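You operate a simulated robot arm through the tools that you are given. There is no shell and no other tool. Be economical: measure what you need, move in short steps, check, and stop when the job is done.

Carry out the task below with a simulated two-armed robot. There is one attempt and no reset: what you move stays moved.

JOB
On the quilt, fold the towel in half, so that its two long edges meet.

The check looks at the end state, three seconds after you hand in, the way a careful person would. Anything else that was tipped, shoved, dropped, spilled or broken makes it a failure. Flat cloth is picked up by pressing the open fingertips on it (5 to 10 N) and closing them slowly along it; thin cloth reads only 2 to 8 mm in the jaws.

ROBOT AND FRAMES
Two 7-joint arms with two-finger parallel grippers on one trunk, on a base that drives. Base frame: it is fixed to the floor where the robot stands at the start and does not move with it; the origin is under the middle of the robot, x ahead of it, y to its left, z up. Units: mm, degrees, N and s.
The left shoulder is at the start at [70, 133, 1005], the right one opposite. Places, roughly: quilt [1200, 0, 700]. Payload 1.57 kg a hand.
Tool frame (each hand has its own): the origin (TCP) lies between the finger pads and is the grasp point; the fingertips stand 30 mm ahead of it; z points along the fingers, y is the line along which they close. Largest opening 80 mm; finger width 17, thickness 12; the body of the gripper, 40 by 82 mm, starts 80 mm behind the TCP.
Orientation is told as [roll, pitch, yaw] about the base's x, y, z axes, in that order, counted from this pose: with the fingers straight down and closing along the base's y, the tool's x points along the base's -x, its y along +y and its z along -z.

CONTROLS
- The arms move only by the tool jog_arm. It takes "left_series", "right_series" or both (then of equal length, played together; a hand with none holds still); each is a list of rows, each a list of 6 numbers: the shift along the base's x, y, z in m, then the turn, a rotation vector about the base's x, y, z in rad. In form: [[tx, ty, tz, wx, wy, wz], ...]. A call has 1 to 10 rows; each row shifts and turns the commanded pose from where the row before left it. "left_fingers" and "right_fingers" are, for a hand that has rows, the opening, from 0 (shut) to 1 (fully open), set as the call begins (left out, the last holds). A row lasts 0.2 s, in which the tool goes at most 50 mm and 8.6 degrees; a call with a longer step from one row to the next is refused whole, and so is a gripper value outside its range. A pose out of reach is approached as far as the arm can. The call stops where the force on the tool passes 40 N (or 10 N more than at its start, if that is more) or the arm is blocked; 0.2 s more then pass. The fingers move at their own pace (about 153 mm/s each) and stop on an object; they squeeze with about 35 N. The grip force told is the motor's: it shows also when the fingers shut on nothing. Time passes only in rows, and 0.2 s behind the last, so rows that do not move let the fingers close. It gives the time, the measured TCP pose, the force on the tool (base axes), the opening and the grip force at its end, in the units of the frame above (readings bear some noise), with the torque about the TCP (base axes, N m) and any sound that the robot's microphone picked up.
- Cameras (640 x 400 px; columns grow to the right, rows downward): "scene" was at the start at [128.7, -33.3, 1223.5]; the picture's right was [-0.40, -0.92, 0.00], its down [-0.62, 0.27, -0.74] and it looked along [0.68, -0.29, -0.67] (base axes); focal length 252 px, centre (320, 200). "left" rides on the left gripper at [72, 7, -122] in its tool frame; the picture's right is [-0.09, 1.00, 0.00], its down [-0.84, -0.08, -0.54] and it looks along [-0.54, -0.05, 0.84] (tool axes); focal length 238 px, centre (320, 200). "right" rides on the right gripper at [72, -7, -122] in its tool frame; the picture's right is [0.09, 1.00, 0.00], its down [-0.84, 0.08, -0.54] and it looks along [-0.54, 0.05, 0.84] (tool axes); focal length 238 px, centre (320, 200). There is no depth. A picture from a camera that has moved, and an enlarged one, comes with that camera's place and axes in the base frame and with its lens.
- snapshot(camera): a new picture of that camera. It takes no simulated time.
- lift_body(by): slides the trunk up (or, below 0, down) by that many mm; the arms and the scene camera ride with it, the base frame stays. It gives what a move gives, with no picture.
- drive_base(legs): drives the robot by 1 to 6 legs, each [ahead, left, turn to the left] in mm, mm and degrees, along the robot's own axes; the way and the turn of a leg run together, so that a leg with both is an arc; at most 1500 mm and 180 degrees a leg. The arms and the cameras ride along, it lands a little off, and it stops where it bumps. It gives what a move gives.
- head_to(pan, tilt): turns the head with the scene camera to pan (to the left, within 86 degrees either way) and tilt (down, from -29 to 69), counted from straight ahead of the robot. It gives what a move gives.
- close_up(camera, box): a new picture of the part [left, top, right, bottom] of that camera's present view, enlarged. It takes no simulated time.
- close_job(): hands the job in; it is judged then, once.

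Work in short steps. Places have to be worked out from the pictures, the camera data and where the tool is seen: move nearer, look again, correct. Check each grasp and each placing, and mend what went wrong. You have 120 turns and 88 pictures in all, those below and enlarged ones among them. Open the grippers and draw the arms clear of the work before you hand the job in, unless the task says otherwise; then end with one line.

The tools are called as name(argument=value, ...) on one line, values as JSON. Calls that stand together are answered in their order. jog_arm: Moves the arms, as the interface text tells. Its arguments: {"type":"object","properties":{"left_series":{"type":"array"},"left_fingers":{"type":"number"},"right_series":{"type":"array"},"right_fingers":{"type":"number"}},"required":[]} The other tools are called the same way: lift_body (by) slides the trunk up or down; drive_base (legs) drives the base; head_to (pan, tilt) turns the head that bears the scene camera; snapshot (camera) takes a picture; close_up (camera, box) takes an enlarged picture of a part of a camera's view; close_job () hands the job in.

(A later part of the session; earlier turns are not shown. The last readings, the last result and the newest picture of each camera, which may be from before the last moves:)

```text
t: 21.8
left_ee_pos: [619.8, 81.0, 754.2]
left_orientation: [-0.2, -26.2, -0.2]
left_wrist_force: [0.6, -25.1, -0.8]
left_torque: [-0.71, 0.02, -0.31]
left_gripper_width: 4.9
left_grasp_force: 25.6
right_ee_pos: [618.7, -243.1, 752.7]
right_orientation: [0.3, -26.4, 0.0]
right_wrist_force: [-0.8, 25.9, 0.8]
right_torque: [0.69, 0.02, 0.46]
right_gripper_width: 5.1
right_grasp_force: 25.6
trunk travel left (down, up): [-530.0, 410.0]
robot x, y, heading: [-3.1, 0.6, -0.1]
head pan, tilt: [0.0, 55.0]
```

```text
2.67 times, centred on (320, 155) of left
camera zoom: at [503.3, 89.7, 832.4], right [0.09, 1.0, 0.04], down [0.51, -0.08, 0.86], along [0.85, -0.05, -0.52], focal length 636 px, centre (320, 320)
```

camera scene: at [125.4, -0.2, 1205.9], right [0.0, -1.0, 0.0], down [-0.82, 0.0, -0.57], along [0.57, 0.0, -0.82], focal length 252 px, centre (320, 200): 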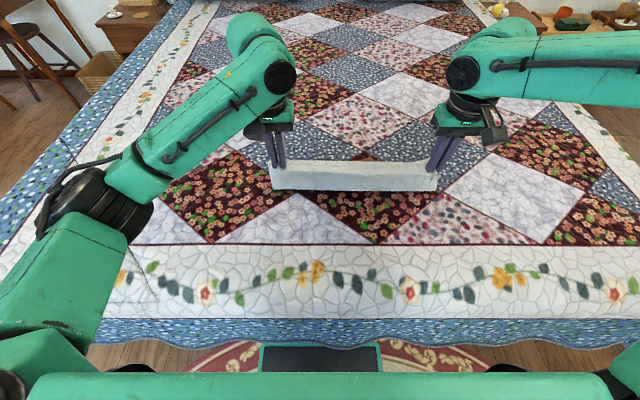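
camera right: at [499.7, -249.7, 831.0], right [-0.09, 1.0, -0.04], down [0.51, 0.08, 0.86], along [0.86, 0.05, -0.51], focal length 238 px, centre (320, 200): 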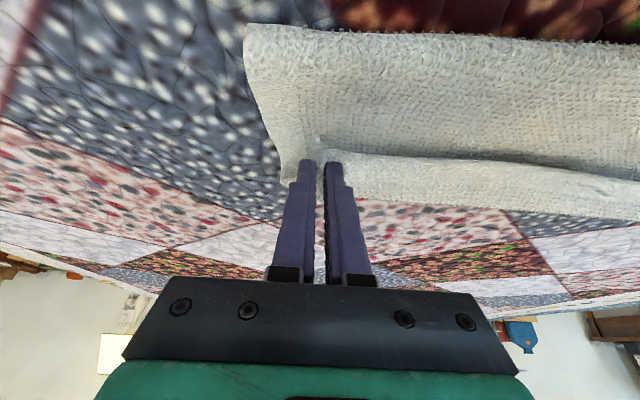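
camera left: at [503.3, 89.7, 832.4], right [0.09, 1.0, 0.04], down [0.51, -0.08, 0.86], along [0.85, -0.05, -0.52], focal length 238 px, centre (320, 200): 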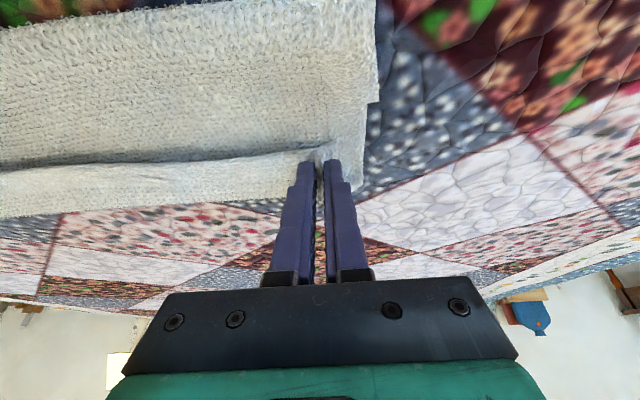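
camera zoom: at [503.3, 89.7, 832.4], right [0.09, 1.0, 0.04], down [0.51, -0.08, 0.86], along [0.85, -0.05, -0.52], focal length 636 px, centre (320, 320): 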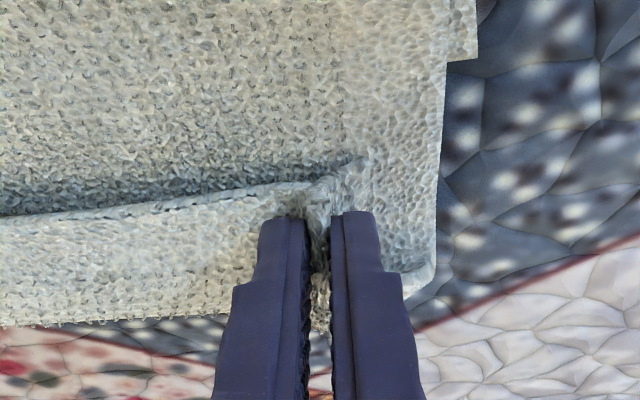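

This makes sense now. The free edge still points towards the robot, so the cloth runs forward from it, folds under, and forms an S. The hands can't flip over in this direction. I'll unfold back to flat, then fold the far edge towards the robot, where the hands can pitch with the cloth.

jog_arm(left_series=[[-0.01, 0, 0.012, 0, 0.046, 0], [-0.013, 0, 0.012, 0, 0.046, 0], [-0.013, 0, 0.012, 0, 0.046, 0], [-0.013, 0, 0.01, 0, 0.046, 0], [-0.013, 0, 0.008, 0, 0.046, 0], [-0.013, 0, 0.008, 0, 0.046, 0], [-0.014, 0, 0.006, 0, 0.046, 0], [-0.014, 0, 0.006, 0, 0.046, 0], [-0.014, 0, 0.004, 0, 0.046, 0], [-0.014, 0, 0.002, 0, 0.046, 0]], right_series=[[-0.011, 0, 0.012, 0, 0.046, 0], [-0.0138, 0, 0.012, 0, 0.046, 0], [-0.0138, 0, 0.012, 0, 0.046, 0], [-0.0138, 0, 0.01, 0, 0.046, 0], [-0.0138, 0, 0.008, 0, 0.046, 0], [-0.0138, 0, 0.008, 0, 0.046, 0], [-0.0145, 0, 0.006, 0, 0.046, 0], [-0.0145, 0, 0.006, 0, 0.046, 0], [-0.0145, 0, 0.004, 0, 0.046, 0], [-0.0145, 0, 0.002, 0, 0.046, 0]])

jog_arm(left_series=[[-0.0174, 0, -0.0012, 0, 0, 0], [-0.0169, 0, -0.0037, 0, 0, 0], [-0.0161, 0, -0.006, 0, 0, 0], [-0.0149, 0, -0.0082, 0, 0, 0], [-0.0132, 0, -0.0102, 0, 0, 0], [-0.0113, 0, -0.0119, 0, 0, 0], [-0.0091, 0, -0.0134, 0, 0, 0], [-0.0067, 0, -0.0145, 0, 0, 0]], right_series=[[-0.0174, 0, -0.0012, 0, 0, 0], [-0.0169, 0, -0.0037, 0, 0, 0], [-0.0161, 0, -0.006, 0, 0, 0], [-0.0149, 0, -0.0082, 0, 0, 0], [-0.0132, 0, -0.0102, 0, 0, 0], [-0.0113, 0, -0.0119, 0, 0, 0], [-0.0091, 0, -0.0134, 0, 0, 0], [-0.0067, 0, -0.0145, 0, 0, 0]])

snapshot(camera="scene")

```text
t: 23.9
left_ee_pos: [488.5, 81.9, 833.4]
left_orientation: [-0.4, 0.0, 0.0]
left_wrist_force: [-0.7, -27.8, -0.1]
left_torque: [-0.84, 0.0, -0.03]
left_gripper_width: 5.0
left_grasp_force: 25.8
right_ee_pos: [480.3, -244.8, 835.2]
right_orientation: [0.2, -0.1, -0.1]
right_wrist_force: [0.5, 27.0, -0.1]
right_torque: [0.88, -0.02, 0.14]
right_gripper_width: 5.2
right_grasp_force: 25.3
trunk travel left (down, up): [-530.0, 410.0]
robot x, y, heading: [2.2, 1.1, -0.1]
head pan, tilt: [0.0, 55.0]
```

```text
t: 25.8
left_ee_pos: [384.4, 81.4, 762.1]
left_orientation: [-0.3, 0.1, 0.0]
left_wrist_force: [0.7, -26.1, 0.3]
left_torque: [-0.8, -0.01, -0.02]
left_gripper_width: 5.0
left_grasp_force: 25.5
right_ee_pos: [376.0, -243.2, 765.3]
right_orientation: [0.2, 0.0, 0.1]
right_wrist_force: [1.0, 25.8, -0.5]
right_torque: [0.84, -0.04, 0.15]
right_gripper_width: 5.3
right_grasp_force: 25.4
trunk travel left (down, up): [-530.0, 410.0]
robot x, y, heading: [-5.4, 1.0, -0.3]
head pan, tilt: [0.0, 55.0]
```

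```text
59 pictures are left
camera scene: at [124.1, -0.1, 1161.1], right [0.0, -1.0, 0.0], down [-0.82, 0.0, -0.57], along [0.57, 0.0, -0.82], focal length 252 px, centre (320, 200)
```

scene: 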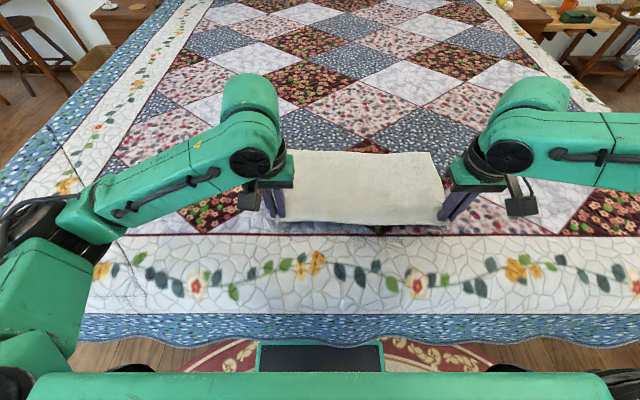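

Flat again. Since I still hold the near edge, I lower it and drag the towel 45 mm towards the robot, which makes the far edge easier to reach.

jog_arm(left_series=[[-0.006, 0, -0.012, 0, 0, 0], [-0.006, 0, -0.011, 0, 0, 0], [-0.012, 0, 0, 0, 0, 0], [-0.012, 0, 0, 0, 0, 0], [-0.012, 0, 0, 0, 0, 0], [0, 0, -0.002, 0, 0, 0]], right_series=[[-0.006, 0, -0.012, 0, 0, 0], [-0.006, 0, -0.013, 0, 0, 0], [-0.012, 0, 0, 0, 0, 0], [-0.012, 0, 0, 0, 0, 0], [-0.012, 0, 0, 0, 0, 0], [0, 0, -0.002, 0, 0, 0]])

snapshot(camera="scene")

```text
t: 27.1
left_ee_pos: [335.6, 80.5, 741.5]
left_orientation: [-0.3, 0.0, 0.0]
left_wrist_force: [0.7, -26.2, -0.5]
left_torque: [-0.79, -0.01, 0.04]
left_gripper_width: 4.6
left_grasp_force: 24.8
right_ee_pos: [333.8, -243.7, 737.1]
right_orientation: [0.2, 0.0, 0.0]
right_wrist_force: [0.1, 26.7, 0.2]
right_torque: [0.85, 0.01, 0.16]
right_gripper_width: 5.2
right_grasp_force: 25.6
right hand out of reach, approached as far as the arm can: row 5
trunk travel left (down, up): [-530.0, 410.0]
robot x, y, heading: [-0.2, -1.0, -0.1]
head pan, tilt: [0.0, 55.0]
```

```text
58 pictures are left
camera scene: at [124.2, -0.5, 1161.0], right [0.0, -1.0, 0.0], down [-0.82, 0.0, -0.57], along [0.57, 0.0, -0.82], focal length 252 px, centre (320, 200)
```

scene: 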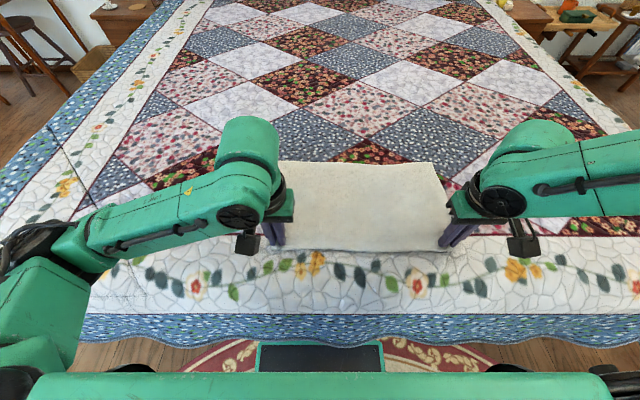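

The far edge is now at x≈558. I lower to light contact and open the fingers, which also spreads the ridges flat.

jog_arm(left_series=[[0, 0, -0.005, 0, 0, 0], [0, 0, 0, 0, 0, 0]], right_series=[[0, 0, -0.001, 0, 0, 0], [0, 0, 0, 0, 0, 0]])

jog_arm(left_series=[[0, 0, 0, 0, 0, 0], [0, 0, 0, 0, 0, 0]], right_series=[[0, 0, 0, 0, 0, 0], [0, 0, 0, 0, 0, 0]], left_fingers=0.6, right_fingers=0.6)

jog_arm(left_series=[[0, 0, 0.03, 0, 0, 0], [0.01, 0, 0.04, 0, 0, 0], [0.02, 0, 0.04, 0, 0, 0]], right_series=[[0, 0, 0.03, 0, 0, 0], [0.01, 0, 0.04, 0, 0, 0], [0.02, 0, 0.04, 0, 0, 0]])

snapshot(camera="right")

snapshot(camera="left")

```text
t: 27.8
left_ee_pos: [335.5, 81.3, 734.5]
left_orientation: [-0.4, 0.2, 0.0]
left_wrist_force: [-0.1, -27.5, 1.2]
left_torque: [-0.85, -0.01, -0.01]
left_gripper_width: 4.9
left_grasp_force: 25.8
right_ee_pos: [333.7, -245.1, 737.2]
right_orientation: [0.2, 0.0, 0.1]
right_wrist_force: [0.2, 27.0, 1.1]
right_torque: [0.87, 0.02, 0.14]
right_gripper_width: 5.3
right_grasp_force: 25.8
trunk travel left (down, up): [-530.0, 410.0]
robot x, y, heading: [1.7, 1.2, -0.0]
head pan, tilt: [0.0, 55.0]
```

```text
t: 28.4
left_ee_pos: [335.4, 83.3, 735.4]
left_orientation: [0.1, 0.1, 0.1]
left_wrist_force: [0.4, -0.7, 0.1]
left_torque: [0.0, -0.03, 0.02]
left_gripper_width: 47.9
left_grasp_force: 0.1
right_ee_pos: [333.3, -246.4, 737.6]
right_orientation: [0.1, 0.3, 0.0]
right_wrist_force: [0.0, -0.6, 0.7]
right_torque: [0.04, -0.01, 0.01]
right_gripper_width: 47.9
right_grasp_force: 0.1
trunk travel left (down, up): [-530.0, 410.0]
robot x, y, heading: [1.8, 1.1, -0.0]
head pan, tilt: [0.0, 55.0]
```

```text
t: 29.1
left_ee_pos: [367.2, 85.2, 844.5]
left_orientation: [0.0, 0.1, 0.0]
left_wrist_force: [-0.7, 0.3, 0.0]
left_torque: [-0.01, 0.02, 0.06]
left_gripper_width: 48.0
left_grasp_force: 0.0
right_ee_pos: [361.6, -248.0, 847.1]
right_orientation: [0.0, 0.1, 0.1]
right_wrist_force: [-0.3, -0.6, -0.1]
right_torque: [0.0, 0.01, 0.01]
right_gripper_width: 48.1
right_grasp_force: 0.0
trunk travel left (down, up): [-530.0, 410.0]
robot x, y, heading: [0.5, 2.1, -0.1]
head pan, tilt: [0.0, 55.0]
```

```text
57 pictures are left
camera right: at [290.1, -255.6, 970.5], right [-0.09, 1.0, 0.0], down [0.84, 0.08, 0.54], along [0.54, 0.05, -0.84], focal length 238 px, centre (320, 200)
```

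right: 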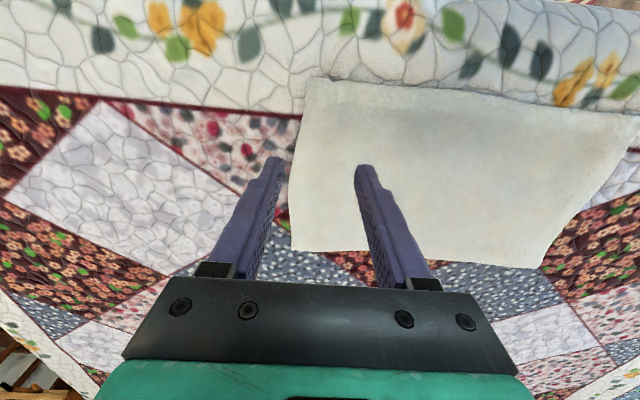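

```text
56 pictures are left
camera left: at [295.7, 92.9, 967.5], right [0.09, 1.0, 0.0], down [0.84, -0.08, 0.54], along [0.54, -0.05, -0.84], focal length 238 px, centre (320, 200)
```

left: 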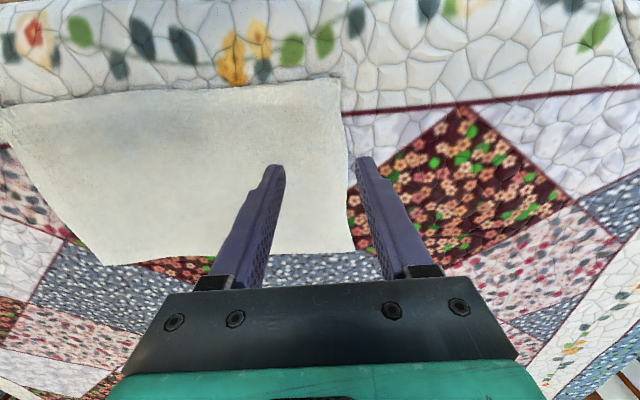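

The towel is flat with corners at about (324,111), (566,122), (561,-277) and (318,-269). Next I take both hands over the far edge.

jog_arm(left_series=[[0.032, 0, -0.01, 0, 0, 0], [0.032, 0, -0.014, 0, 0, 0], [0.032, 0, -0.014, 0, 0, 0], [0.032, 0, -0.014, 0, 0, 0], [0.032, 0, -0.014, 0, 0, 0], [0.032, 0, -0.014, 0, 0, 0]], right_series=[[0.032, 0.001, -0.01, 0, 0, 0], [0.032, 0.001, -0.014, 0, 0, 0], [0.032, 0.001, -0.014, 0, 0, 0], [0.032, 0.001, -0.014, 0, 0, 0], [0.032, 0.001, -0.014, 0, 0, 0], [0.032, 0.001, -0.014, 0, 0, 0]])

snapshot(camera="right")

snapshot(camera="left")

close_up(camera="scene", box=[220, 80, 500, 255])

```text
t: 30.6
left_ee_pos: [558.8, 81.2, 759.1]
left_orientation: [0.1, 0.3, -0.1]
left_wrist_force: [0.2, 0.5, 0.2]
left_torque: [0.01, 0.01, 0.0]
left_gripper_width: 47.8
left_grasp_force: 0.1
right_ee_pos: [556.0, -242.3, 763.6]
right_orientation: [0.1, 0.3, 0.1]
right_wrist_force: [0.5, -1.3, 0.5]
right_torque: [0.0, 0.02, 0.01]
right_gripper_width: 48.1
right_grasp_force: 0.0
trunk travel left (down, up): [-530.0, 410.0]
robot x, y, heading: [-1.1, -0.1, -0.1]
head pan, tilt: [0.0, 55.0]
```

```text
55 pictures are left
camera right: at [484.6, -248.9, 887.2], right [-0.09, 1.0, 0.0], down [0.84, 0.08, 0.54], along [0.54, 0.05, -0.84], focal length 238 px, centre (320, 200)
```

right: 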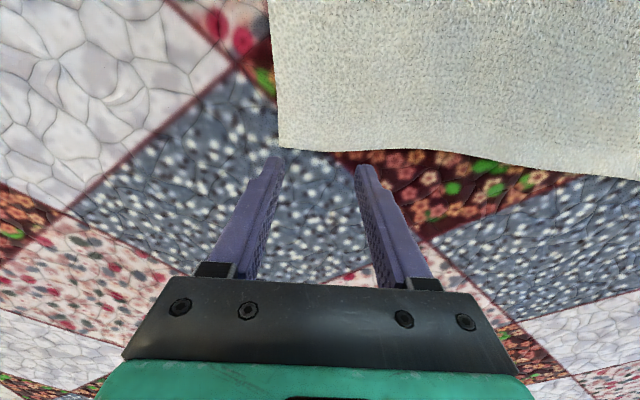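

```text
54 pictures are left
camera left: at [488.6, 89.2, 882.8], right [0.09, 1.0, 0.0], down [0.84, -0.08, 0.54], along [0.54, -0.05, -0.84], focal length 238 px, centre (320, 200)
```

left: 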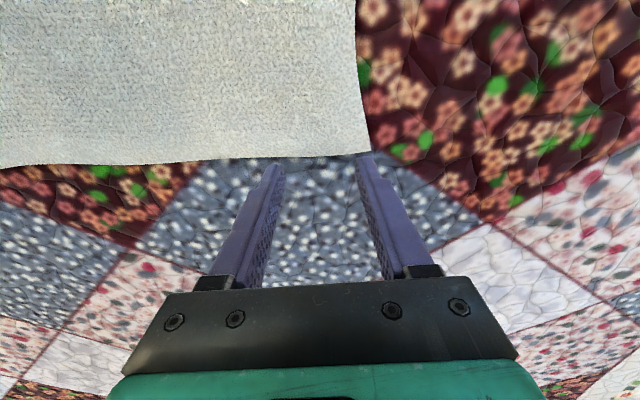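

```text
2.29 times, centred on (360, 168) of scene
camera zoom: at [126.5, -1.2, 1160.7], right [0.0, -1.0, 0.0], down [-0.82, 0.0, -0.57], along [0.57, 0.0, -0.82], focal length 576 px, centre (229, 274)
```

zoom: 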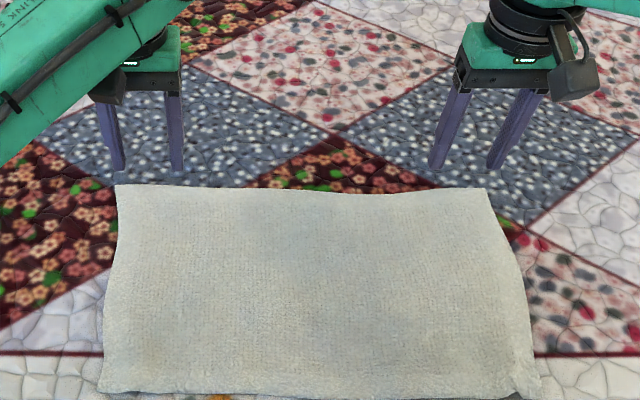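

The far edge is at x≈562 under the left hand and x≈555 under the right. I shift 7-9 mm inward and go down to light contact.

jog_arm(left_series=[[-0.006, 0.003, -0.01, 0, 0, 0], [0, 0, -0.01, 0, 0, 0], [0, 0, -0.004, 0, 0, 0], [0, 0, 0, 0, 0, 0]], right_series=[[-0.009, 0.003, -0.012, 0, 0, 0], [0, 0, -0.012, 0, 0, 0], [0, 0, -0.004, 0, 0, 0], [0, 0, 0, 0, 0, 0]])

```text
t: 31.6
left_ee_pos: [550.6, 86.4, 739.8]
left_orientation: [-0.1, 0.1, 0.1]
left_wrist_force: [-0.1, -0.2, -0.5]
left_torque: [-0.02, 0.01, -0.05]
left_gripper_width: 48.0
left_grasp_force: 0.1
right_ee_pos: [546.0, -237.1, 738.6]
right_orientation: [-0.1, 0.1, 0.0]
right_wrist_force: [-0.8, -0.6, -0.5]
right_torque: [0.01, -0.04, 0.01]
right_gripper_width: 48.0
right_grasp_force: 0.0
trunk travel left (down, up): [-530.0, 410.0]
robot x, y, heading: [-1.9, 0.7, -0.1]
head pan, tilt: [0.0, 55.0]
```

No contact yet, so I go down in small steps.

jog_arm(left_series=[[0, 0, -0.004, 0, 0, 0], [0, 0, -0.002, 0, 0, 0], [0, 0, 0, 0, 0, 0]], right_series=[[0, 0, -0.004, 0, 0, 0], [0, 0, -0.002, 0, 0, 0], [0, 0, 0, 0, 0, 0]])

```text
t: 32.4
left_ee_pos: [551.2, 85.8, 734.0]
left_orientation: [0.0, 0.1, 0.0]
left_wrist_force: [1.9, 1.2, 6.4]
left_torque: [0.02, -0.03, -0.03]
left_gripper_width: 47.9
left_grasp_force: 0.0
right_ee_pos: [545.9, -236.3, 734.5]
right_orientation: [0.0, 0.0, 0.1]
right_wrist_force: [1.6, -1.2, 3.6]
right_torque: [-0.02, -0.05, 0.03]
right_gripper_width: 47.9
right_grasp_force: 0.1
trunk travel left (down, up): [-530.0, 410.0]
robot x, y, heading: [-0.7, -2.1, 0.1]
head pan, tilt: [0.0, 55.0]
```

Contact is light. I press a little more, to about 10-15 N, and close in steps.

jog_arm(left_series=[[0, 0, -0.001, 0, 0, 0], [0, 0, 0, 0, 0, 0]], right_series=[[0, 0, -0.0014, 0, 0, 0], [0, 0, 0, 0, 0, 0]], left_fingers=0.53, right_fingers=0.53)

jog_arm(left_series=[[0, 0, 0, 0, 0, 0], [0, 0, 0, 0, 0, 0]], right_series=[[0, 0, 0, 0, 0, 0], [0, 0, 0, 0, 0, 0]], left_fingers=0.43, right_fingers=0.43)

```text
t: 33.0
left_ee_pos: [549.4, 85.7, 733.1]
left_orientation: [0.0, -0.1, 0.1]
left_wrist_force: [4.1, -0.7, 5.8]
left_torque: [-0.04, -0.07, 0.01]
left_gripper_width: 41.3
left_grasp_force: 0.1
right_ee_pos: [543.8, -236.5, 732.8]
right_orientation: [0.0, -0.1, 0.0]
right_wrist_force: [-1.1, -0.1, 9.3]
right_torque: [0.04, 0.08, 0.02]
right_gripper_width: 40.5
right_grasp_force: 0.0
trunk travel left (down, up): [-530.0, 410.0]
robot x, y, heading: [-0.8, 1.0, -0.1]
head pan, tilt: [0.0, 55.0]
```

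```text
t: 33.5
left_ee_pos: [549.0, 84.6, 733.4]
left_orientation: [-0.1, -0.1, 0.0]
left_wrist_force: [0.4, -3.1, 7.8]
left_torque: [-0.12, 0.01, 0.01]
left_gripper_width: 34.4
left_grasp_force: 0.0
right_ee_pos: [545.5, -235.5, 733.3]
right_orientation: [-0.1, -0.1, 0.1]
right_wrist_force: [1.4, 2.4, 9.7]
right_torque: [0.06, 0.01, 0.0]
right_gripper_width: 33.9
right_grasp_force: 0.0
trunk travel left (down, up): [-530.0, 410.0]
robot x, y, heading: [-3.5, -2.8, 0.1]
head pan, tilt: [0.0, 55.0]
```

jog_arm(left_series=[[0, 0, -0.0006, 0, 0, 0], [0, 0, 0, 0, 0, 0]], right_series=[[0, 0, 0, 0, 0, 0], [0, 0, 0, 0, 0, 0]], left_fingers=0.33, right_fingers=0.33)

jog_arm(left_series=[[0, 0, 0, 0, 0, 0], [0, 0, 0, 0, 0, 0]], right_series=[[0, 0, 0, 0, 0, 0], [0, 0, 0, 0, 0, 0]], left_fingers=0.23, right_fingers=0.23)

jog_arm(left_series=[[0, 0, 0, 0, 0, 0], [0, 0, 0, 0, 0, 0]], right_series=[[0, 0, 0, 0, 0, 0], [0, 0, 0, 0, 0, 0]], left_fingers=0.12, right_fingers=0.12)

jog_arm(left_series=[[0, 0, 0, 0, 0, 0], [0, 0, 0, 0, 0, 0], [0, 0, 0, 0, 0, 0]], right_series=[[0, 0, 0, 0, 0, 0], [0, 0, 0, 0, 0, 0], [0, 0, 0, 0, 0, 0]], left_fingers=0, right_fingers=0)

close_up(camera="left", box=[200, 80, 440, 230])

close_up(camera="right", box=[200, 80, 440, 230])

```text
t: 34.1
left_ee_pos: [549.8, 86.7, 732.7]
left_orientation: [0.1, 0.0, 0.0]
left_wrist_force: [-1.8, 1.1, 9.0]
left_torque: [-0.01, 0.11, -0.04]
left_gripper_width: 24.4
left_grasp_force: 0.0
right_ee_pos: [544.7, -237.4, 733.5]
right_orientation: [-0.1, -0.1, -0.1]
right_wrist_force: [1.0, -0.2, 8.0]
right_torque: [0.01, -0.02, 0.0]
right_gripper_width: 23.6
right_grasp_force: 0.1
trunk travel left (down, up): [-530.0, 410.0]
robot x, y, heading: [0.6, -3.2, 0.1]
head pan, tilt: [0.0, 55.0]
```

```text
t: 34.8
left_ee_pos: [549.6, 85.5, 735.1]
left_orientation: [-0.2, -0.1, 0.1]
left_wrist_force: [-0.3, -3.6, 8.9]
left_torque: [-0.12, 0.02, -0.02]
left_gripper_width: 18.4
left_grasp_force: 0.7
right_ee_pos: [544.4, -235.9, 733.3]
right_orientation: [0.0, -0.1, 0.1]
right_wrist_force: [-1.6, 3.4, 8.9]
right_torque: [0.12, 0.03, 0.02]
right_gripper_width: 17.8
right_grasp_force: 0.0
trunk travel left (down, up): [-530.0, 410.0]
robot x, y, heading: [-0.8, 0.4, 0.1]
head pan, tilt: [0.0, 55.0]
```

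```text
t: 35.4
left_ee_pos: [548.8, 84.9, 733.6]
left_orientation: [0.0, -0.1, 0.0]
left_wrist_force: [-0.4, -11.9, 8.3]
left_torque: [-0.34, -0.03, 0.13]
left_gripper_width: 5.7
left_grasp_force: 12.9
right_ee_pos: [545.5, -235.8, 733.7]
right_orientation: [0.1, -0.2, 0.1]
right_wrist_force: [0.2, 9.0, 8.5]
right_torque: [0.3, 0.04, -0.02]
right_gripper_width: 10.8
right_grasp_force: 7.1
trunk travel left (down, up): [-530.0, 410.0]
robot x, y, heading: [4.3, 0.6, -0.0]
head pan, tilt: [0.0, 55.0]
```

```text
t: 36.1
left_ee_pos: [550.0, 84.1, 733.2]
left_orientation: [-0.2, -0.1, -0.1]
left_wrist_force: [0.6, -18.6, 8.9]
left_torque: [-0.52, 0.01, 0.12]
left_gripper_width: 4.7
left_grasp_force: 25.0
right_ee_pos: [544.7, -235.5, 733.7]
right_orientation: [0.2, -0.1, 0.0]
right_wrist_force: [-0.1, 18.3, 8.0]
right_torque: [0.52, 0.03, -0.1]
right_gripper_width: 4.9
right_grasp_force: 25.2
trunk travel left (down, up): [-530.0, 410.0]
robot x, y, heading: [3.1, 1.1, 0.1]
head pan, tilt: [0.0, 55.0]
```

```text
2.67 times, centred on (320, 155) of left
camera zoom: at [478.6, 92.5, 855.6], right [0.09, 1.0, 0.0], down [0.84, -0.08, 0.54], along [0.54, -0.05, -0.84], focal length 636 px, centre (320, 320)
```

zoom: 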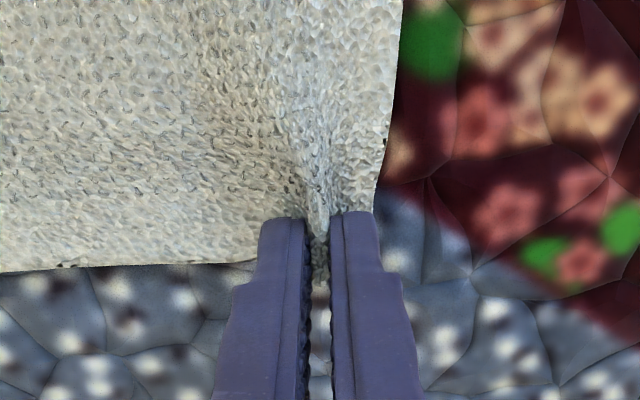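

```text
2.67 times, centred on (320, 155) of right
camera zoom: at [471.9, -242.0, 855.8], right [-0.09, 1.0, 0.0], down [0.84, 0.08, 0.54], along [0.54, 0.05, -0.84], focal length 636 px, centre (320, 320)
```

zoom: 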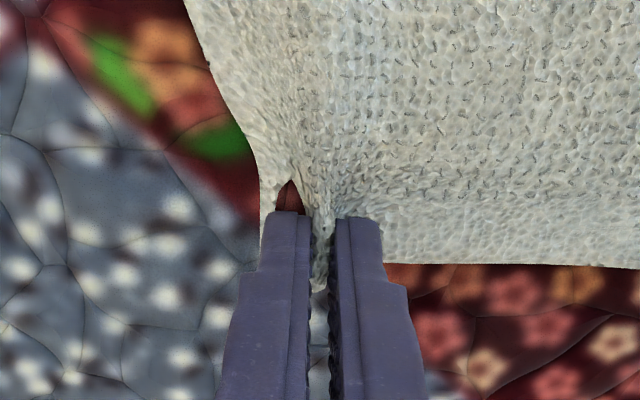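

Both hands hold the far edge (4.7 and 4.9 mm). I do the first half of the arc towards the robot, pitching the fingers forward as the cloth turns.

jog_arm(left_series=[[-0.0014, 0, 0.0156, 0, -0.044, 0], [-0.0042, 0, 0.0153, 0, -0.044, 0], [-0.0069, 0, 0.0145, 0, -0.044, 0], [-0.0094, 0, 0.0134, 0, -0.044, 0], [-0.0117, 0, 0.0119, 0, -0.044, 0], [-0.0137, 0, 0.0102, 0, -0.044, 0], [-0.0154, 0, 0.0082, 0, -0.044, 0], [-0.0167, 0, 0.006, 0, -0.044, 0], [-0.0175, 0, 0.0037, 0, -0.044, 0], [-0.018, 0, 0.0012, 0, -0.044, 0]], right_series=[[-0.0014, 0, 0.0156, 0, -0.044, 0], [-0.0042, 0, 0.0153, 0, -0.044, 0], [-0.0069, 0, 0.0145, 0, -0.044, 0], [-0.0094, 0, 0.0134, 0, -0.044, 0], [-0.0117, 0, 0.0119, 0, -0.044, 0], [-0.0137, 0, 0.0102, 0, -0.044, 0], [-0.0154, 0, 0.0082, 0, -0.044, 0], [-0.0167, 0, 0.006, 0, -0.044, 0], [-0.0175, 0, 0.0037, 0, -0.044, 0], [-0.018, 0, 0.0012, 0, -0.044, 0]])

snapshot(camera="scene")

snapshot(camera="left")

```text
t: 38.4
left_ee_pos: [435.9, 84.3, 834.1]
left_orientation: [0.0, -25.2, -0.1]
left_wrist_force: [0.3, -16.5, -0.4]
left_torque: [-0.56, -0.02, -0.04]
left_gripper_width: 4.9
left_grasp_force: 25.6
right_ee_pos: [428.7, -237.3, 832.8]
right_orientation: [0.0, -25.2, 0.1]
right_wrist_force: [-0.3, 16.1, -0.6]
right_torque: [0.5, 0.02, 0.14]
right_gripper_width: 4.7
right_grasp_force: 25.3
trunk travel left (down, up): [-530.0, 410.0]
robot x, y, heading: [3.3, 4.4, 0.1]
head pan, tilt: [0.0, 55.0]
```

```text
50 pictures are left
camera scene: at [122.9, -0.3, 1161.2], right [0.0, -1.0, 0.0], down [-0.82, 0.0, -0.57], along [0.57, 0.0, -0.82], focal length 252 px, centre (320, 200)
```

scene: 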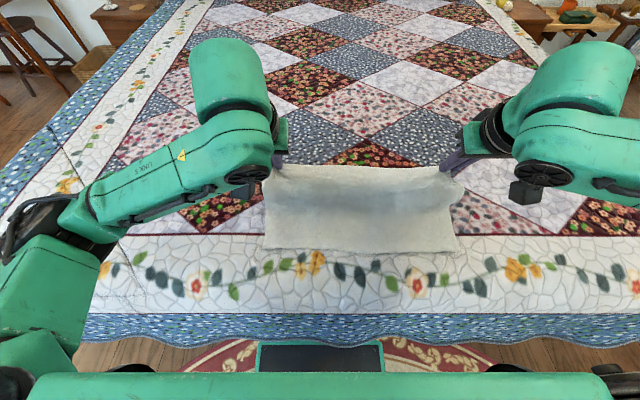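

```text
49 pictures are left
camera left: at [319.9, 92.0, 913.8], right [0.08, 1.0, 0.04], down [0.53, -0.08, 0.85], along [0.85, -0.05, -0.53], focal length 238 px, centre (320, 200)
```

left: 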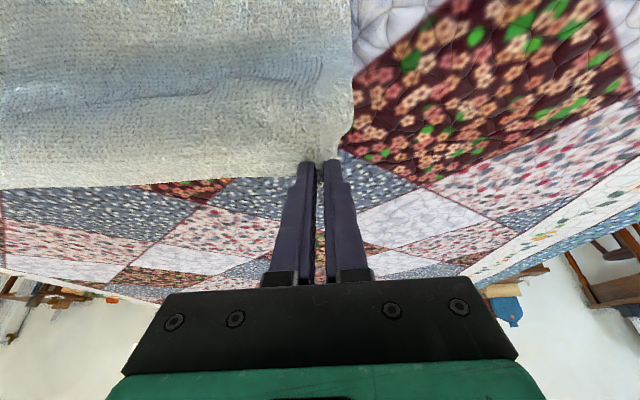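

The near edge stays at x≈324. I continue the second half in a shorter call, watching the close-in reach.

jog_arm(left_series=[[-0.018, 0, -0.0012, 0, -0.044, 0], [-0.0175, 0, -0.0037, 0, -0.044, 0], [-0.0167, 0, -0.006, 0, -0.044, 0], [-0.0154, 0, -0.0082, 0, -0.044, 0], [-0.0137, 0, -0.0102, 0, -0.044, 0]], right_series=[[-0.018, 0, -0.0012, 0, -0.044, 0], [-0.0175, 0, -0.0037, 0, -0.044, 0], [-0.0167, 0, -0.006, 0, -0.044, 0], [-0.0154, 0, -0.0082, 0, -0.044, 0], [-0.0137, 0, -0.0102, 0, -0.044, 0]])

```text
t: 39.5
left_ee_pos: [408.7, 68.9, 797.4]
left_orientation: [0.0, -37.7, 0.1]
left_wrist_force: [0.8, -6.0, 1.0]
left_torque: [-0.17, -0.06, -0.07]
left_gripper_width: 4.2
left_grasp_force: 24.9
left hand out of reach, approached as far as the arm can: row 2, 3, 4, 5
right_ee_pos: [426.4, -237.1, 835.2]
right_orientation: [-0.1, -26.4, 0.1]
right_wrist_force: [-0.6, 5.8, -1.4]
right_torque: [0.16, 0.01, 0.08]
right_gripper_width: 4.3
right_grasp_force: 24.9
right hand out of reach, approached as far as the arm can: row 1, 2, 3, 4, 5
trunk travel left (down, up): [-530.0, 410.0]
robot x, y, heading: [-0.9, -1.0, -0.3]
head pan, tilt: [0.0, 55.0]
```

Both arms are too cramped this close in. I restore a common pose first and look to the sides before backing the base up.

jog_arm(left_series=[[0.01, 0.008, 0.013, 0, 0.09, 0], [0.01, 0.008, 0.012, 0, 0.09, 0], [0.013, 0, 0, 0, 0, 0], [0.013, 0, 0, 0, 0, 0], [0.013, 0, 0, 0, 0, 0], [0.013, 0, 0, 0, 0, 0]], right_series=[[0, 0, -0.005, 0, 0, 0], [0, 0, -0.005, 0, 0, 0], [0.013, 0, 0, 0, 0, 0], [0.013, 0, 0, 0, 0, 0], [0.013, 0, 0, 0, 0, 0], [0.013, 0, 0, 0, 0, 0]])

head_to(pan=86, tilt=35)

snapshot(camera="scene")

head_to(pan=-86, tilt=35)

snapshot(camera="scene")

head_to(pan=0, tilt=55)

snapshot(camera="scene")

```text
t: 41.0
left_ee_pos: [481.6, 86.4, 823.4]
left_orientation: [0.1, -27.4, 0.0]
left_wrist_force: [0.5, -17.8, 1.1]
left_torque: [-0.62, -0.05, -0.08]
left_gripper_width: 4.7
left_grasp_force: 25.3
right_ee_pos: [477.3, -237.2, 836.0]
right_orientation: [0.1, -28.9, 0.1]
right_wrist_force: [0.5, 18.3, -1.3]
right_torque: [0.52, 0.03, 0.21]
right_gripper_width: 4.4
right_grasp_force: 25.3
right hand out of reach, approached as far as the arm can: row 1, 2
trunk travel left (down, up): [-530.0, 410.0]
robot x, y, heading: [-0.9, 1.1, 0.0]
head pan, tilt: [0.0, 55.0]
```

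```text
t: 42.5
left_ee_pos: [480.4, 86.0, 824.0]
left_orientation: [0.0, -27.4, 0.0]
left_wrist_force: [-0.3, -18.3, 1.0]
left_torque: [-0.6, -0.08, -0.1]
left_gripper_width: 4.9
left_grasp_force: 25.3
right_ee_pos: [477.9, -236.4, 836.1]
right_orientation: [0.1, -28.8, 0.0]
right_wrist_force: [-0.6, 17.3, -0.4]
right_torque: [0.49, 0.04, 0.19]
right_gripper_width: 4.5
right_grasp_force: 25.1
trunk travel left (down, up): [-530.0, 410.0]
robot x, y, heading: [-4.3, -3.6, -0.0]
head pan, tilt: [85.9, 35.0]
```

```text
48 pictures are left
camera scene: at [58.3, 87.7, 1189.3], right [1.0, -0.07, 0.0], down [-0.04, -0.57, -0.82], along [0.06, 0.82, -0.57], focal length 252 px, centre (320, 200)
```

scene: 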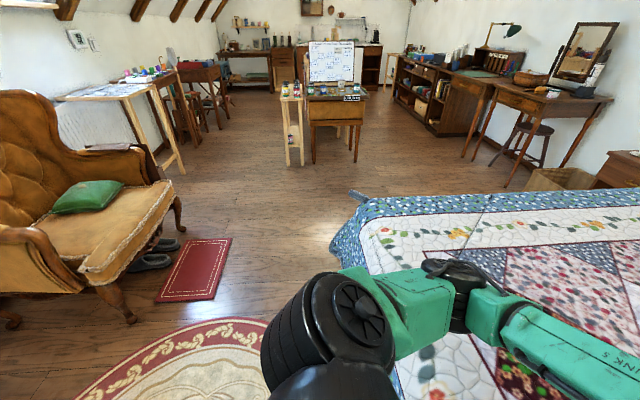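

```text
t: 45.1
left_ee_pos: [480.5, 85.2, 823.0]
left_orientation: [-0.3, -27.4, 0.0]
left_wrist_force: [-0.1, -17.5, 1.5]
left_torque: [-0.55, -0.04, -0.12]
left_gripper_width: 4.7
left_grasp_force: 25.0
right_ee_pos: [477.8, -236.9, 837.1]
right_orientation: [0.2, -28.9, 0.0]
right_wrist_force: [-0.5, 17.2, -1.2]
right_torque: [0.5, 0.06, 0.2]
right_gripper_width: 4.7
right_grasp_force: 25.0
trunk travel left (down, up): [-530.0, 410.0]
robot x, y, heading: [0.8, -1.2, -0.0]
head pan, tilt: [-85.9, 35.0]
```

```text
47 pictures are left
camera scene: at [58.3, -88.0, 1189.3], right [-1.0, -0.07, 0.0], down [-0.04, 0.57, -0.82], along [0.06, -0.82, -0.57], focal length 252 px, centre (320, 200)
```

scene: 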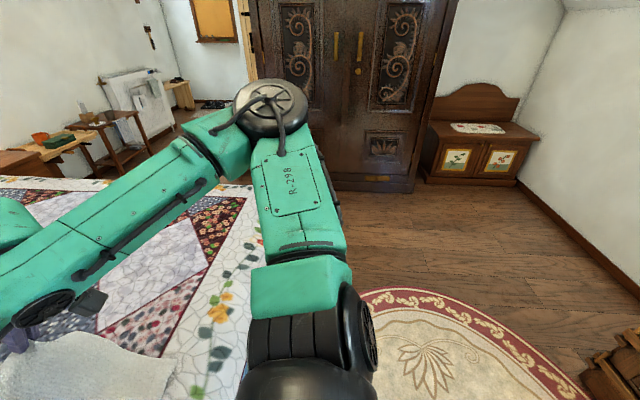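

```text
t: 46.8
left_ee_pos: [479.9, 86.2, 823.4]
left_orientation: [0.0, -27.4, 0.1]
left_wrist_force: [-0.1, -18.3, 0.6]
left_torque: [-0.59, -0.04, -0.1]
left_gripper_width: 4.8
left_grasp_force: 24.9
right_ee_pos: [478.2, -236.7, 835.6]
right_orientation: [0.1, -28.8, 0.0]
right_wrist_force: [1.0, 18.2, -0.6]
right_torque: [0.54, 0.02, 0.22]
right_gripper_width: 4.4
right_grasp_force: 25.2
trunk travel left (down, up): [-530.0, 410.0]
robot x, y, heading: [-3.3, 1.2, 0.1]
head pan, tilt: [0.0, 55.0]
```

```text
46 pictures are left
camera scene: at [124.1, -0.2, 1161.0], right [0.0, -1.0, 0.0], down [-0.82, 0.0, -0.57], along [0.57, 0.0, -0.82], focal length 252 px, centre (320, 200)
```

scene: 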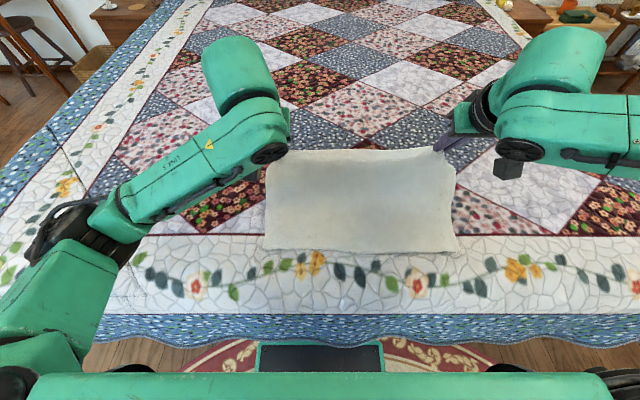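

There is free floor behind, with the nearest thing about 0.9 m back. I level the right hand with the left, then back the base up 110 mm, which carries the hands along the fold path.

jog_arm(left_series=[[0, 0, -0.006, 0, 0, 0]], right_series=[[0, 0, -0.018, 0, 0.02, 0]])

drive_base(legs=[[-110, 0, 0]])

snapshot(camera="scene")

```text
t: 47.1
left_ee_pos: [480.8, 83.8, 816.8]
left_orientation: [0.1, -27.3, -0.1]
left_wrist_force: [-0.4, -16.8, -0.2]
left_torque: [-0.52, -0.03, -0.08]
left_gripper_width: 4.7
left_grasp_force: 25.2
right_ee_pos: [478.5, -235.4, 820.7]
right_orientation: [0.0, -27.7, 0.0]
right_wrist_force: [-0.8, 16.0, 0.1]
right_torque: [0.46, 0.03, 0.16]
right_gripper_width: 4.5
right_grasp_force: 25.0
trunk travel left (down, up): [-530.0, 410.0]
robot x, y, heading: [1.5, 0.1, 0.0]
head pan, tilt: [0.0, 55.0]
```

```text
t: 48.3
left_ee_pos: [368.4, 86.1, 817.7]
left_orientation: [0.0, -27.4, 0.1]
left_wrist_force: [-0.2, -15.2, 0.5]
left_torque: [-0.5, -0.03, -0.08]
left_gripper_width: 4.7
left_grasp_force: 25.7
right_ee_pos: [369.1, -235.4, 819.7]
right_orientation: [0.2, -27.7, 0.1]
right_wrist_force: [-0.3, 15.8, -0.9]
right_torque: [0.46, 0.0, 0.15]
right_gripper_width: 4.3
right_grasp_force: 24.2
trunk travel left (down, up): [-530.0, 410.0]
robot x, y, heading: [-109.9, -1.8, 0.2]
head pan, tilt: [0.0, 55.0]
```

```text
45 pictures are left
camera scene: at [13.8, -0.1, 1161.1], right [0.0, -1.0, 0.0], down [-0.82, 0.0, -0.57], along [0.57, 0.0, -0.82], focal length 252 px, centre (320, 200)
```

scene: 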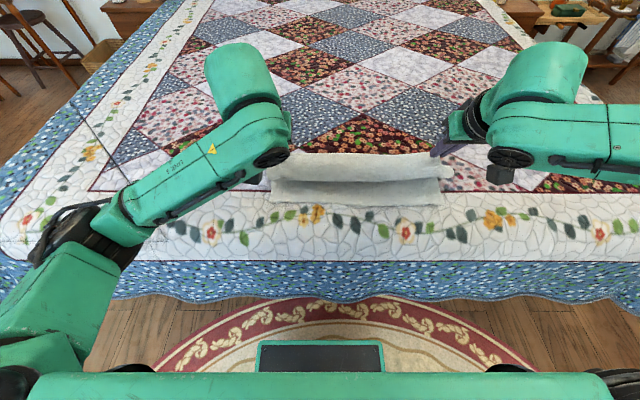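

This works well. I extend the arms 40 mm while pitching 20° more and lowering a bit, then back up another 70 mm.

jog_arm(left_series=[[0.01, 0, -0.004, 0, -0.09, 0], [0.01, 0, -0.004, 0, -0.09, 0], [0.01, 0, -0.004, 0, -0.09, 0], [0.01, 0, -0.004, 0, -0.09, 0]], right_series=[[0.01, 0, -0.005, 0, -0.09, 0], [0.01, 0, -0.005, 0, -0.09, 0], [0.01, 0, -0.004, 0, -0.09, 0], [0.01, 0, -0.004, 0, -0.09, 0]])

drive_base(legs=[[-70, 0, 0]])

close_up(camera="scene", box=[220, 80, 500, 255])

snapshot(camera="left")

```text
t: 49.3
left_ee_pos: [410.1, 83.6, 799.2]
left_orientation: [-0.1, -48.0, 0.1]
left_wrist_force: [-0.3, -13.0, -0.1]
left_torque: [-0.4, 0.07, -0.19]
left_gripper_width: 4.5
left_grasp_force: 25.4
right_ee_pos: [410.5, -235.5, 800.9]
right_orientation: [0.1, -48.4, 0.3]
right_wrist_force: [-0.7, 13.5, -0.2]
right_torque: [0.37, 0.02, 0.28]
right_gripper_width: 4.5
right_grasp_force: 24.9
trunk travel left (down, up): [-530.0, 410.0]
robot x, y, heading: [-105.9, 0.2, -0.1]
head pan, tilt: [0.0, 55.0]
```

```text
t: 50.4
left_ee_pos: [338.4, 83.4, 800.0]
left_orientation: [-0.1, -48.1, 0.0]
left_wrist_force: [0.0, -14.7, 0.1]
left_torque: [-0.38, 0.0, -0.24]
left_gripper_width: 4.7
left_grasp_force: 25.0
right_ee_pos: [339.0, -236.3, 801.2]
right_orientation: [0.1, -48.4, 0.2]
right_wrist_force: [-1.1, 13.1, -0.6]
right_torque: [0.34, 0.02, 0.27]
right_gripper_width: 4.4
right_grasp_force: 25.1
trunk travel left (down, up): [-530.0, 410.0]
robot x, y, heading: [-180.1, -0.1, -0.3]
head pan, tilt: [0.0, 55.0]
```

```text
2.29 times, centred on (360, 168) of scene
camera zoom: at [-57.4, -0.3, 1161.2], right [0.0, -1.0, 0.0], down [-0.82, 0.0, -0.57], along [0.57, 0.0, -0.82], focal length 576 px, centre (229, 274)
```

zoom: 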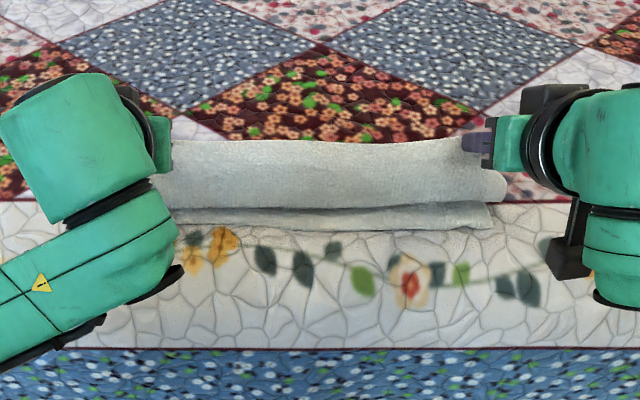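

```text
43 pictures are left
camera left: at [200.4, 90.7, 827.5], right [0.06, 1.0, 0.07], down [0.16, -0.08, 0.98], along [0.99, -0.05, -0.16], focal length 238 px, centre (320, 200)
```

left: 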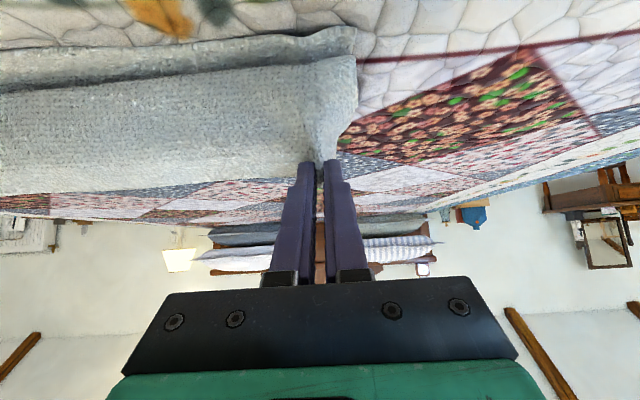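

The lower near edge is still at x≈322. I finish down and back to x≈310, z≈742 with 12° more pitch, keeping wrist-camera clearance over the quilt.

jog_arm(left_series=[[-0.006, 0, -0.009, 0, -0.035, 0], [-0.006, 0, -0.009, 0, -0.035, 0], [-0.005, 0, -0.01, 0, -0.035, 0], [-0.005, 0, -0.01, 0, -0.035, 0], [-0.004, 0, -0.01, 0, -0.035, 0], [-0.002, 0, -0.01, 0, -0.035, 0]], right_series=[[-0.006, 0, -0.009, 0, -0.035, 0], [-0.006, 0, -0.009, 0, -0.035, 0], [-0.006, 0, -0.01, 0, -0.035, 0], [-0.006, 0, -0.01, 0, -0.035, 0], [-0.005, 0, -0.01, 0, -0.035, 0], [-0.003, 0, -0.01, 0, -0.035, 0]])

close_up(camera="scene", box=[220, 80, 500, 255])

snapshot(camera="left")

```text
t: 51.8
left_ee_pos: [309.2, 83.8, 740.0]
left_orientation: [-0.2, -60.2, 0.0]
left_wrist_force: [0.7, -14.8, 2.1]
left_torque: [-0.33, -0.04, -0.34]
left_gripper_width: 4.7
left_grasp_force: 25.2
right_ee_pos: [306.3, -236.5, 741.6]
right_orientation: [0.0, -60.6, 0.1]
right_wrist_force: [1.3, 13.5, -1.1]
right_torque: [0.26, 0.04, 0.34]
right_gripper_width: 4.4
right_grasp_force: 25.4
trunk travel left (down, up): [-530.0, 410.0]
robot x, y, heading: [-180.4, -1.1, 0.1]
head pan, tilt: [0.0, 55.0]
```

```text
2.29 times, centred on (360, 168) of scene
camera zoom: at [-56.7, -0.4, 1161.2], right [0.0, -1.0, 0.0], down [-0.82, 0.0, -0.57], along [0.57, 0.0, -0.82], focal length 576 px, centre (229, 274)
```

zoom: 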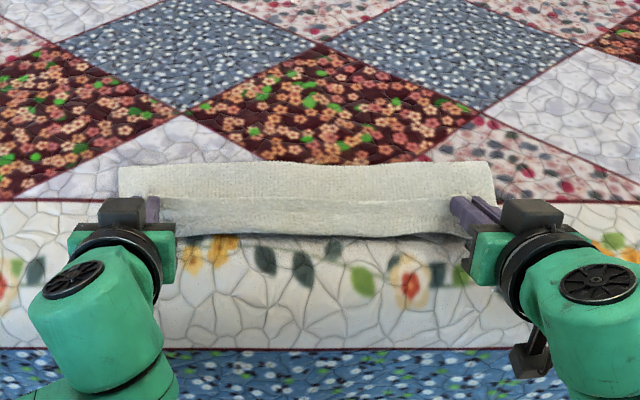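

```text
41 pictures are left
camera left: at [169.0, 90.7, 737.8], right [0.05, 1.0, 0.08], down [-0.05, -0.08, 1.0], along [1.0, -0.05, 0.05], focal length 238 px, centre (320, 200)
```

left: 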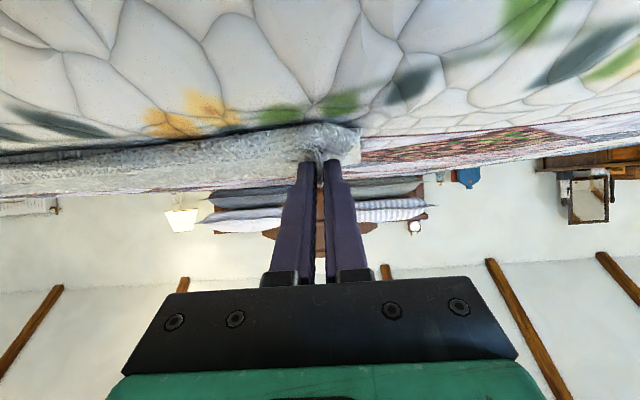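

The edge flap still points inward at 60° pitch and the crease has crept nearer. I'll raise the hands back over the fold line to reset the crease, then come down with the fingers horizontal (90° pitch). Released on a taut slope from there, the edge should fall outward flat.

jog_arm(left_series=[[0.006, 0, 0.015, 0, 0, 0], [0.008, 0, 0.014, 0, 0, 0], [0.01, 0, 0.012, 0, 0, 0], [0.011, 0, 0.011, 0, 0, 0], [0.012, 0, 0.01, 0, 0, 0], [0.013, 0, 0.009, 0, 0, 0], [0.014, 0, 0.008, 0, 0, 0], [0.014, 0, 0.006, 0, 0, 0], [0.014, 0, 0.005, 0, 0, 0], [0.012, 0, 0.003, 0, 0, 0]], right_series=[[0.006, 0, 0.015, 0, 0, 0], [0.008, 0, 0.014, 0, 0, 0], [0.01, 0, 0.012, 0, 0, 0], [0.011, 0, 0.011, 0, 0, 0], [0.012, 0, 0.01, 0, 0, 0], [0.013, 0, 0.009, 0, 0, 0], [0.014, 0, 0.008, 0, 0, 0], [0.014, 0, 0.006, 0, 0, 0], [0.014, 0, 0.005, 0, 0, 0], [0.012, 0, 0.003, 0, 0, 0]])

jog_arm(left_series=[[0, 0, 0, 0, -0.09, 0], [0, 0, 0, 0, -0.09, 0], [0, 0, 0, 0, -0.09, 0], [0, 0, 0, 0, -0.09, 0], [0, 0, 0, 0, -0.09, 0], [0, 0, 0, 0, -0.075, 0]], right_series=[[0, 0, 0, 0, -0.09, 0], [0, 0, 0, 0, -0.09, 0], [0, 0, 0, 0, -0.09, 0], [0, 0, 0, 0, -0.09, 0], [0, 0, 0, 0, -0.09, 0], [0, 0, 0, 0, -0.075, 0]])

snapshot(camera="scene")

```text
t: 54.0
left_ee_pos: [425.7, 84.1, 831.5]
left_orientation: [-0.2, -60.1, -0.2]
left_wrist_force: [0.3, -13.9, -0.4]
left_torque: [-0.37, 0.02, -0.34]
left_gripper_width: 4.7
left_grasp_force: 24.9
right_ee_pos: [421.3, -236.2, 832.5]
right_orientation: [0.0, -60.4, 0.1]
right_wrist_force: [0.2, 13.7, -0.7]
right_torque: [0.29, 0.03, 0.33]
right_gripper_width: 4.3
right_grasp_force: 25.1
trunk travel left (down, up): [-530.0, 410.0]
robot x, y, heading: [-180.7, 1.7, 0.1]
head pan, tilt: [0.0, 55.0]
```

```text
t: 55.4
left_ee_pos: [425.4, 82.6, 830.6]
left_orientation: [-176.6, -89.8, 176.4]
left_wrist_force: [0.1, -12.8, 0.1]
left_torque: [-0.11, -0.02, -0.38]
left_gripper_width: 4.8
left_grasp_force: 25.2
right_ee_pos: [421.7, -235.5, 833.5]
right_orientation: [-175.1, -89.4, 175.3]
right_wrist_force: [0.7, 13.3, -0.3]
right_torque: [0.06, 0.04, 0.42]
right_gripper_width: 4.3
right_grasp_force: 25.3
trunk travel left (down, up): [-530.0, 410.0]
robot x, y, heading: [-181.4, -0.2, -0.3]
head pan, tilt: [0.0, 55.0]
```

```text
40 pictures are left
camera scene: at [-56.0, -0.3, 1161.0], right [0.0, -1.0, 0.0], down [-0.82, 0.0, -0.57], along [0.57, 0.0, -0.82], focal length 252 px, centre (320, 200)
```

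scene: 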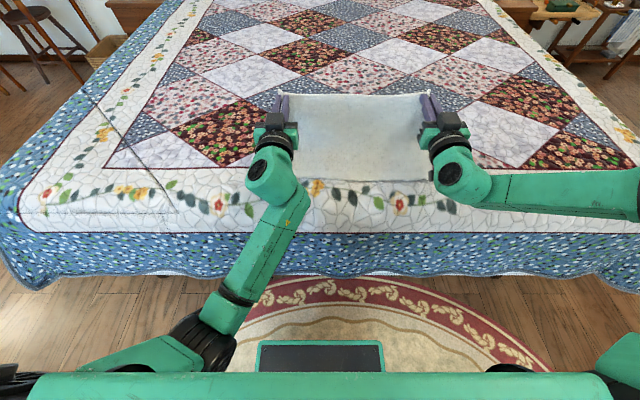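

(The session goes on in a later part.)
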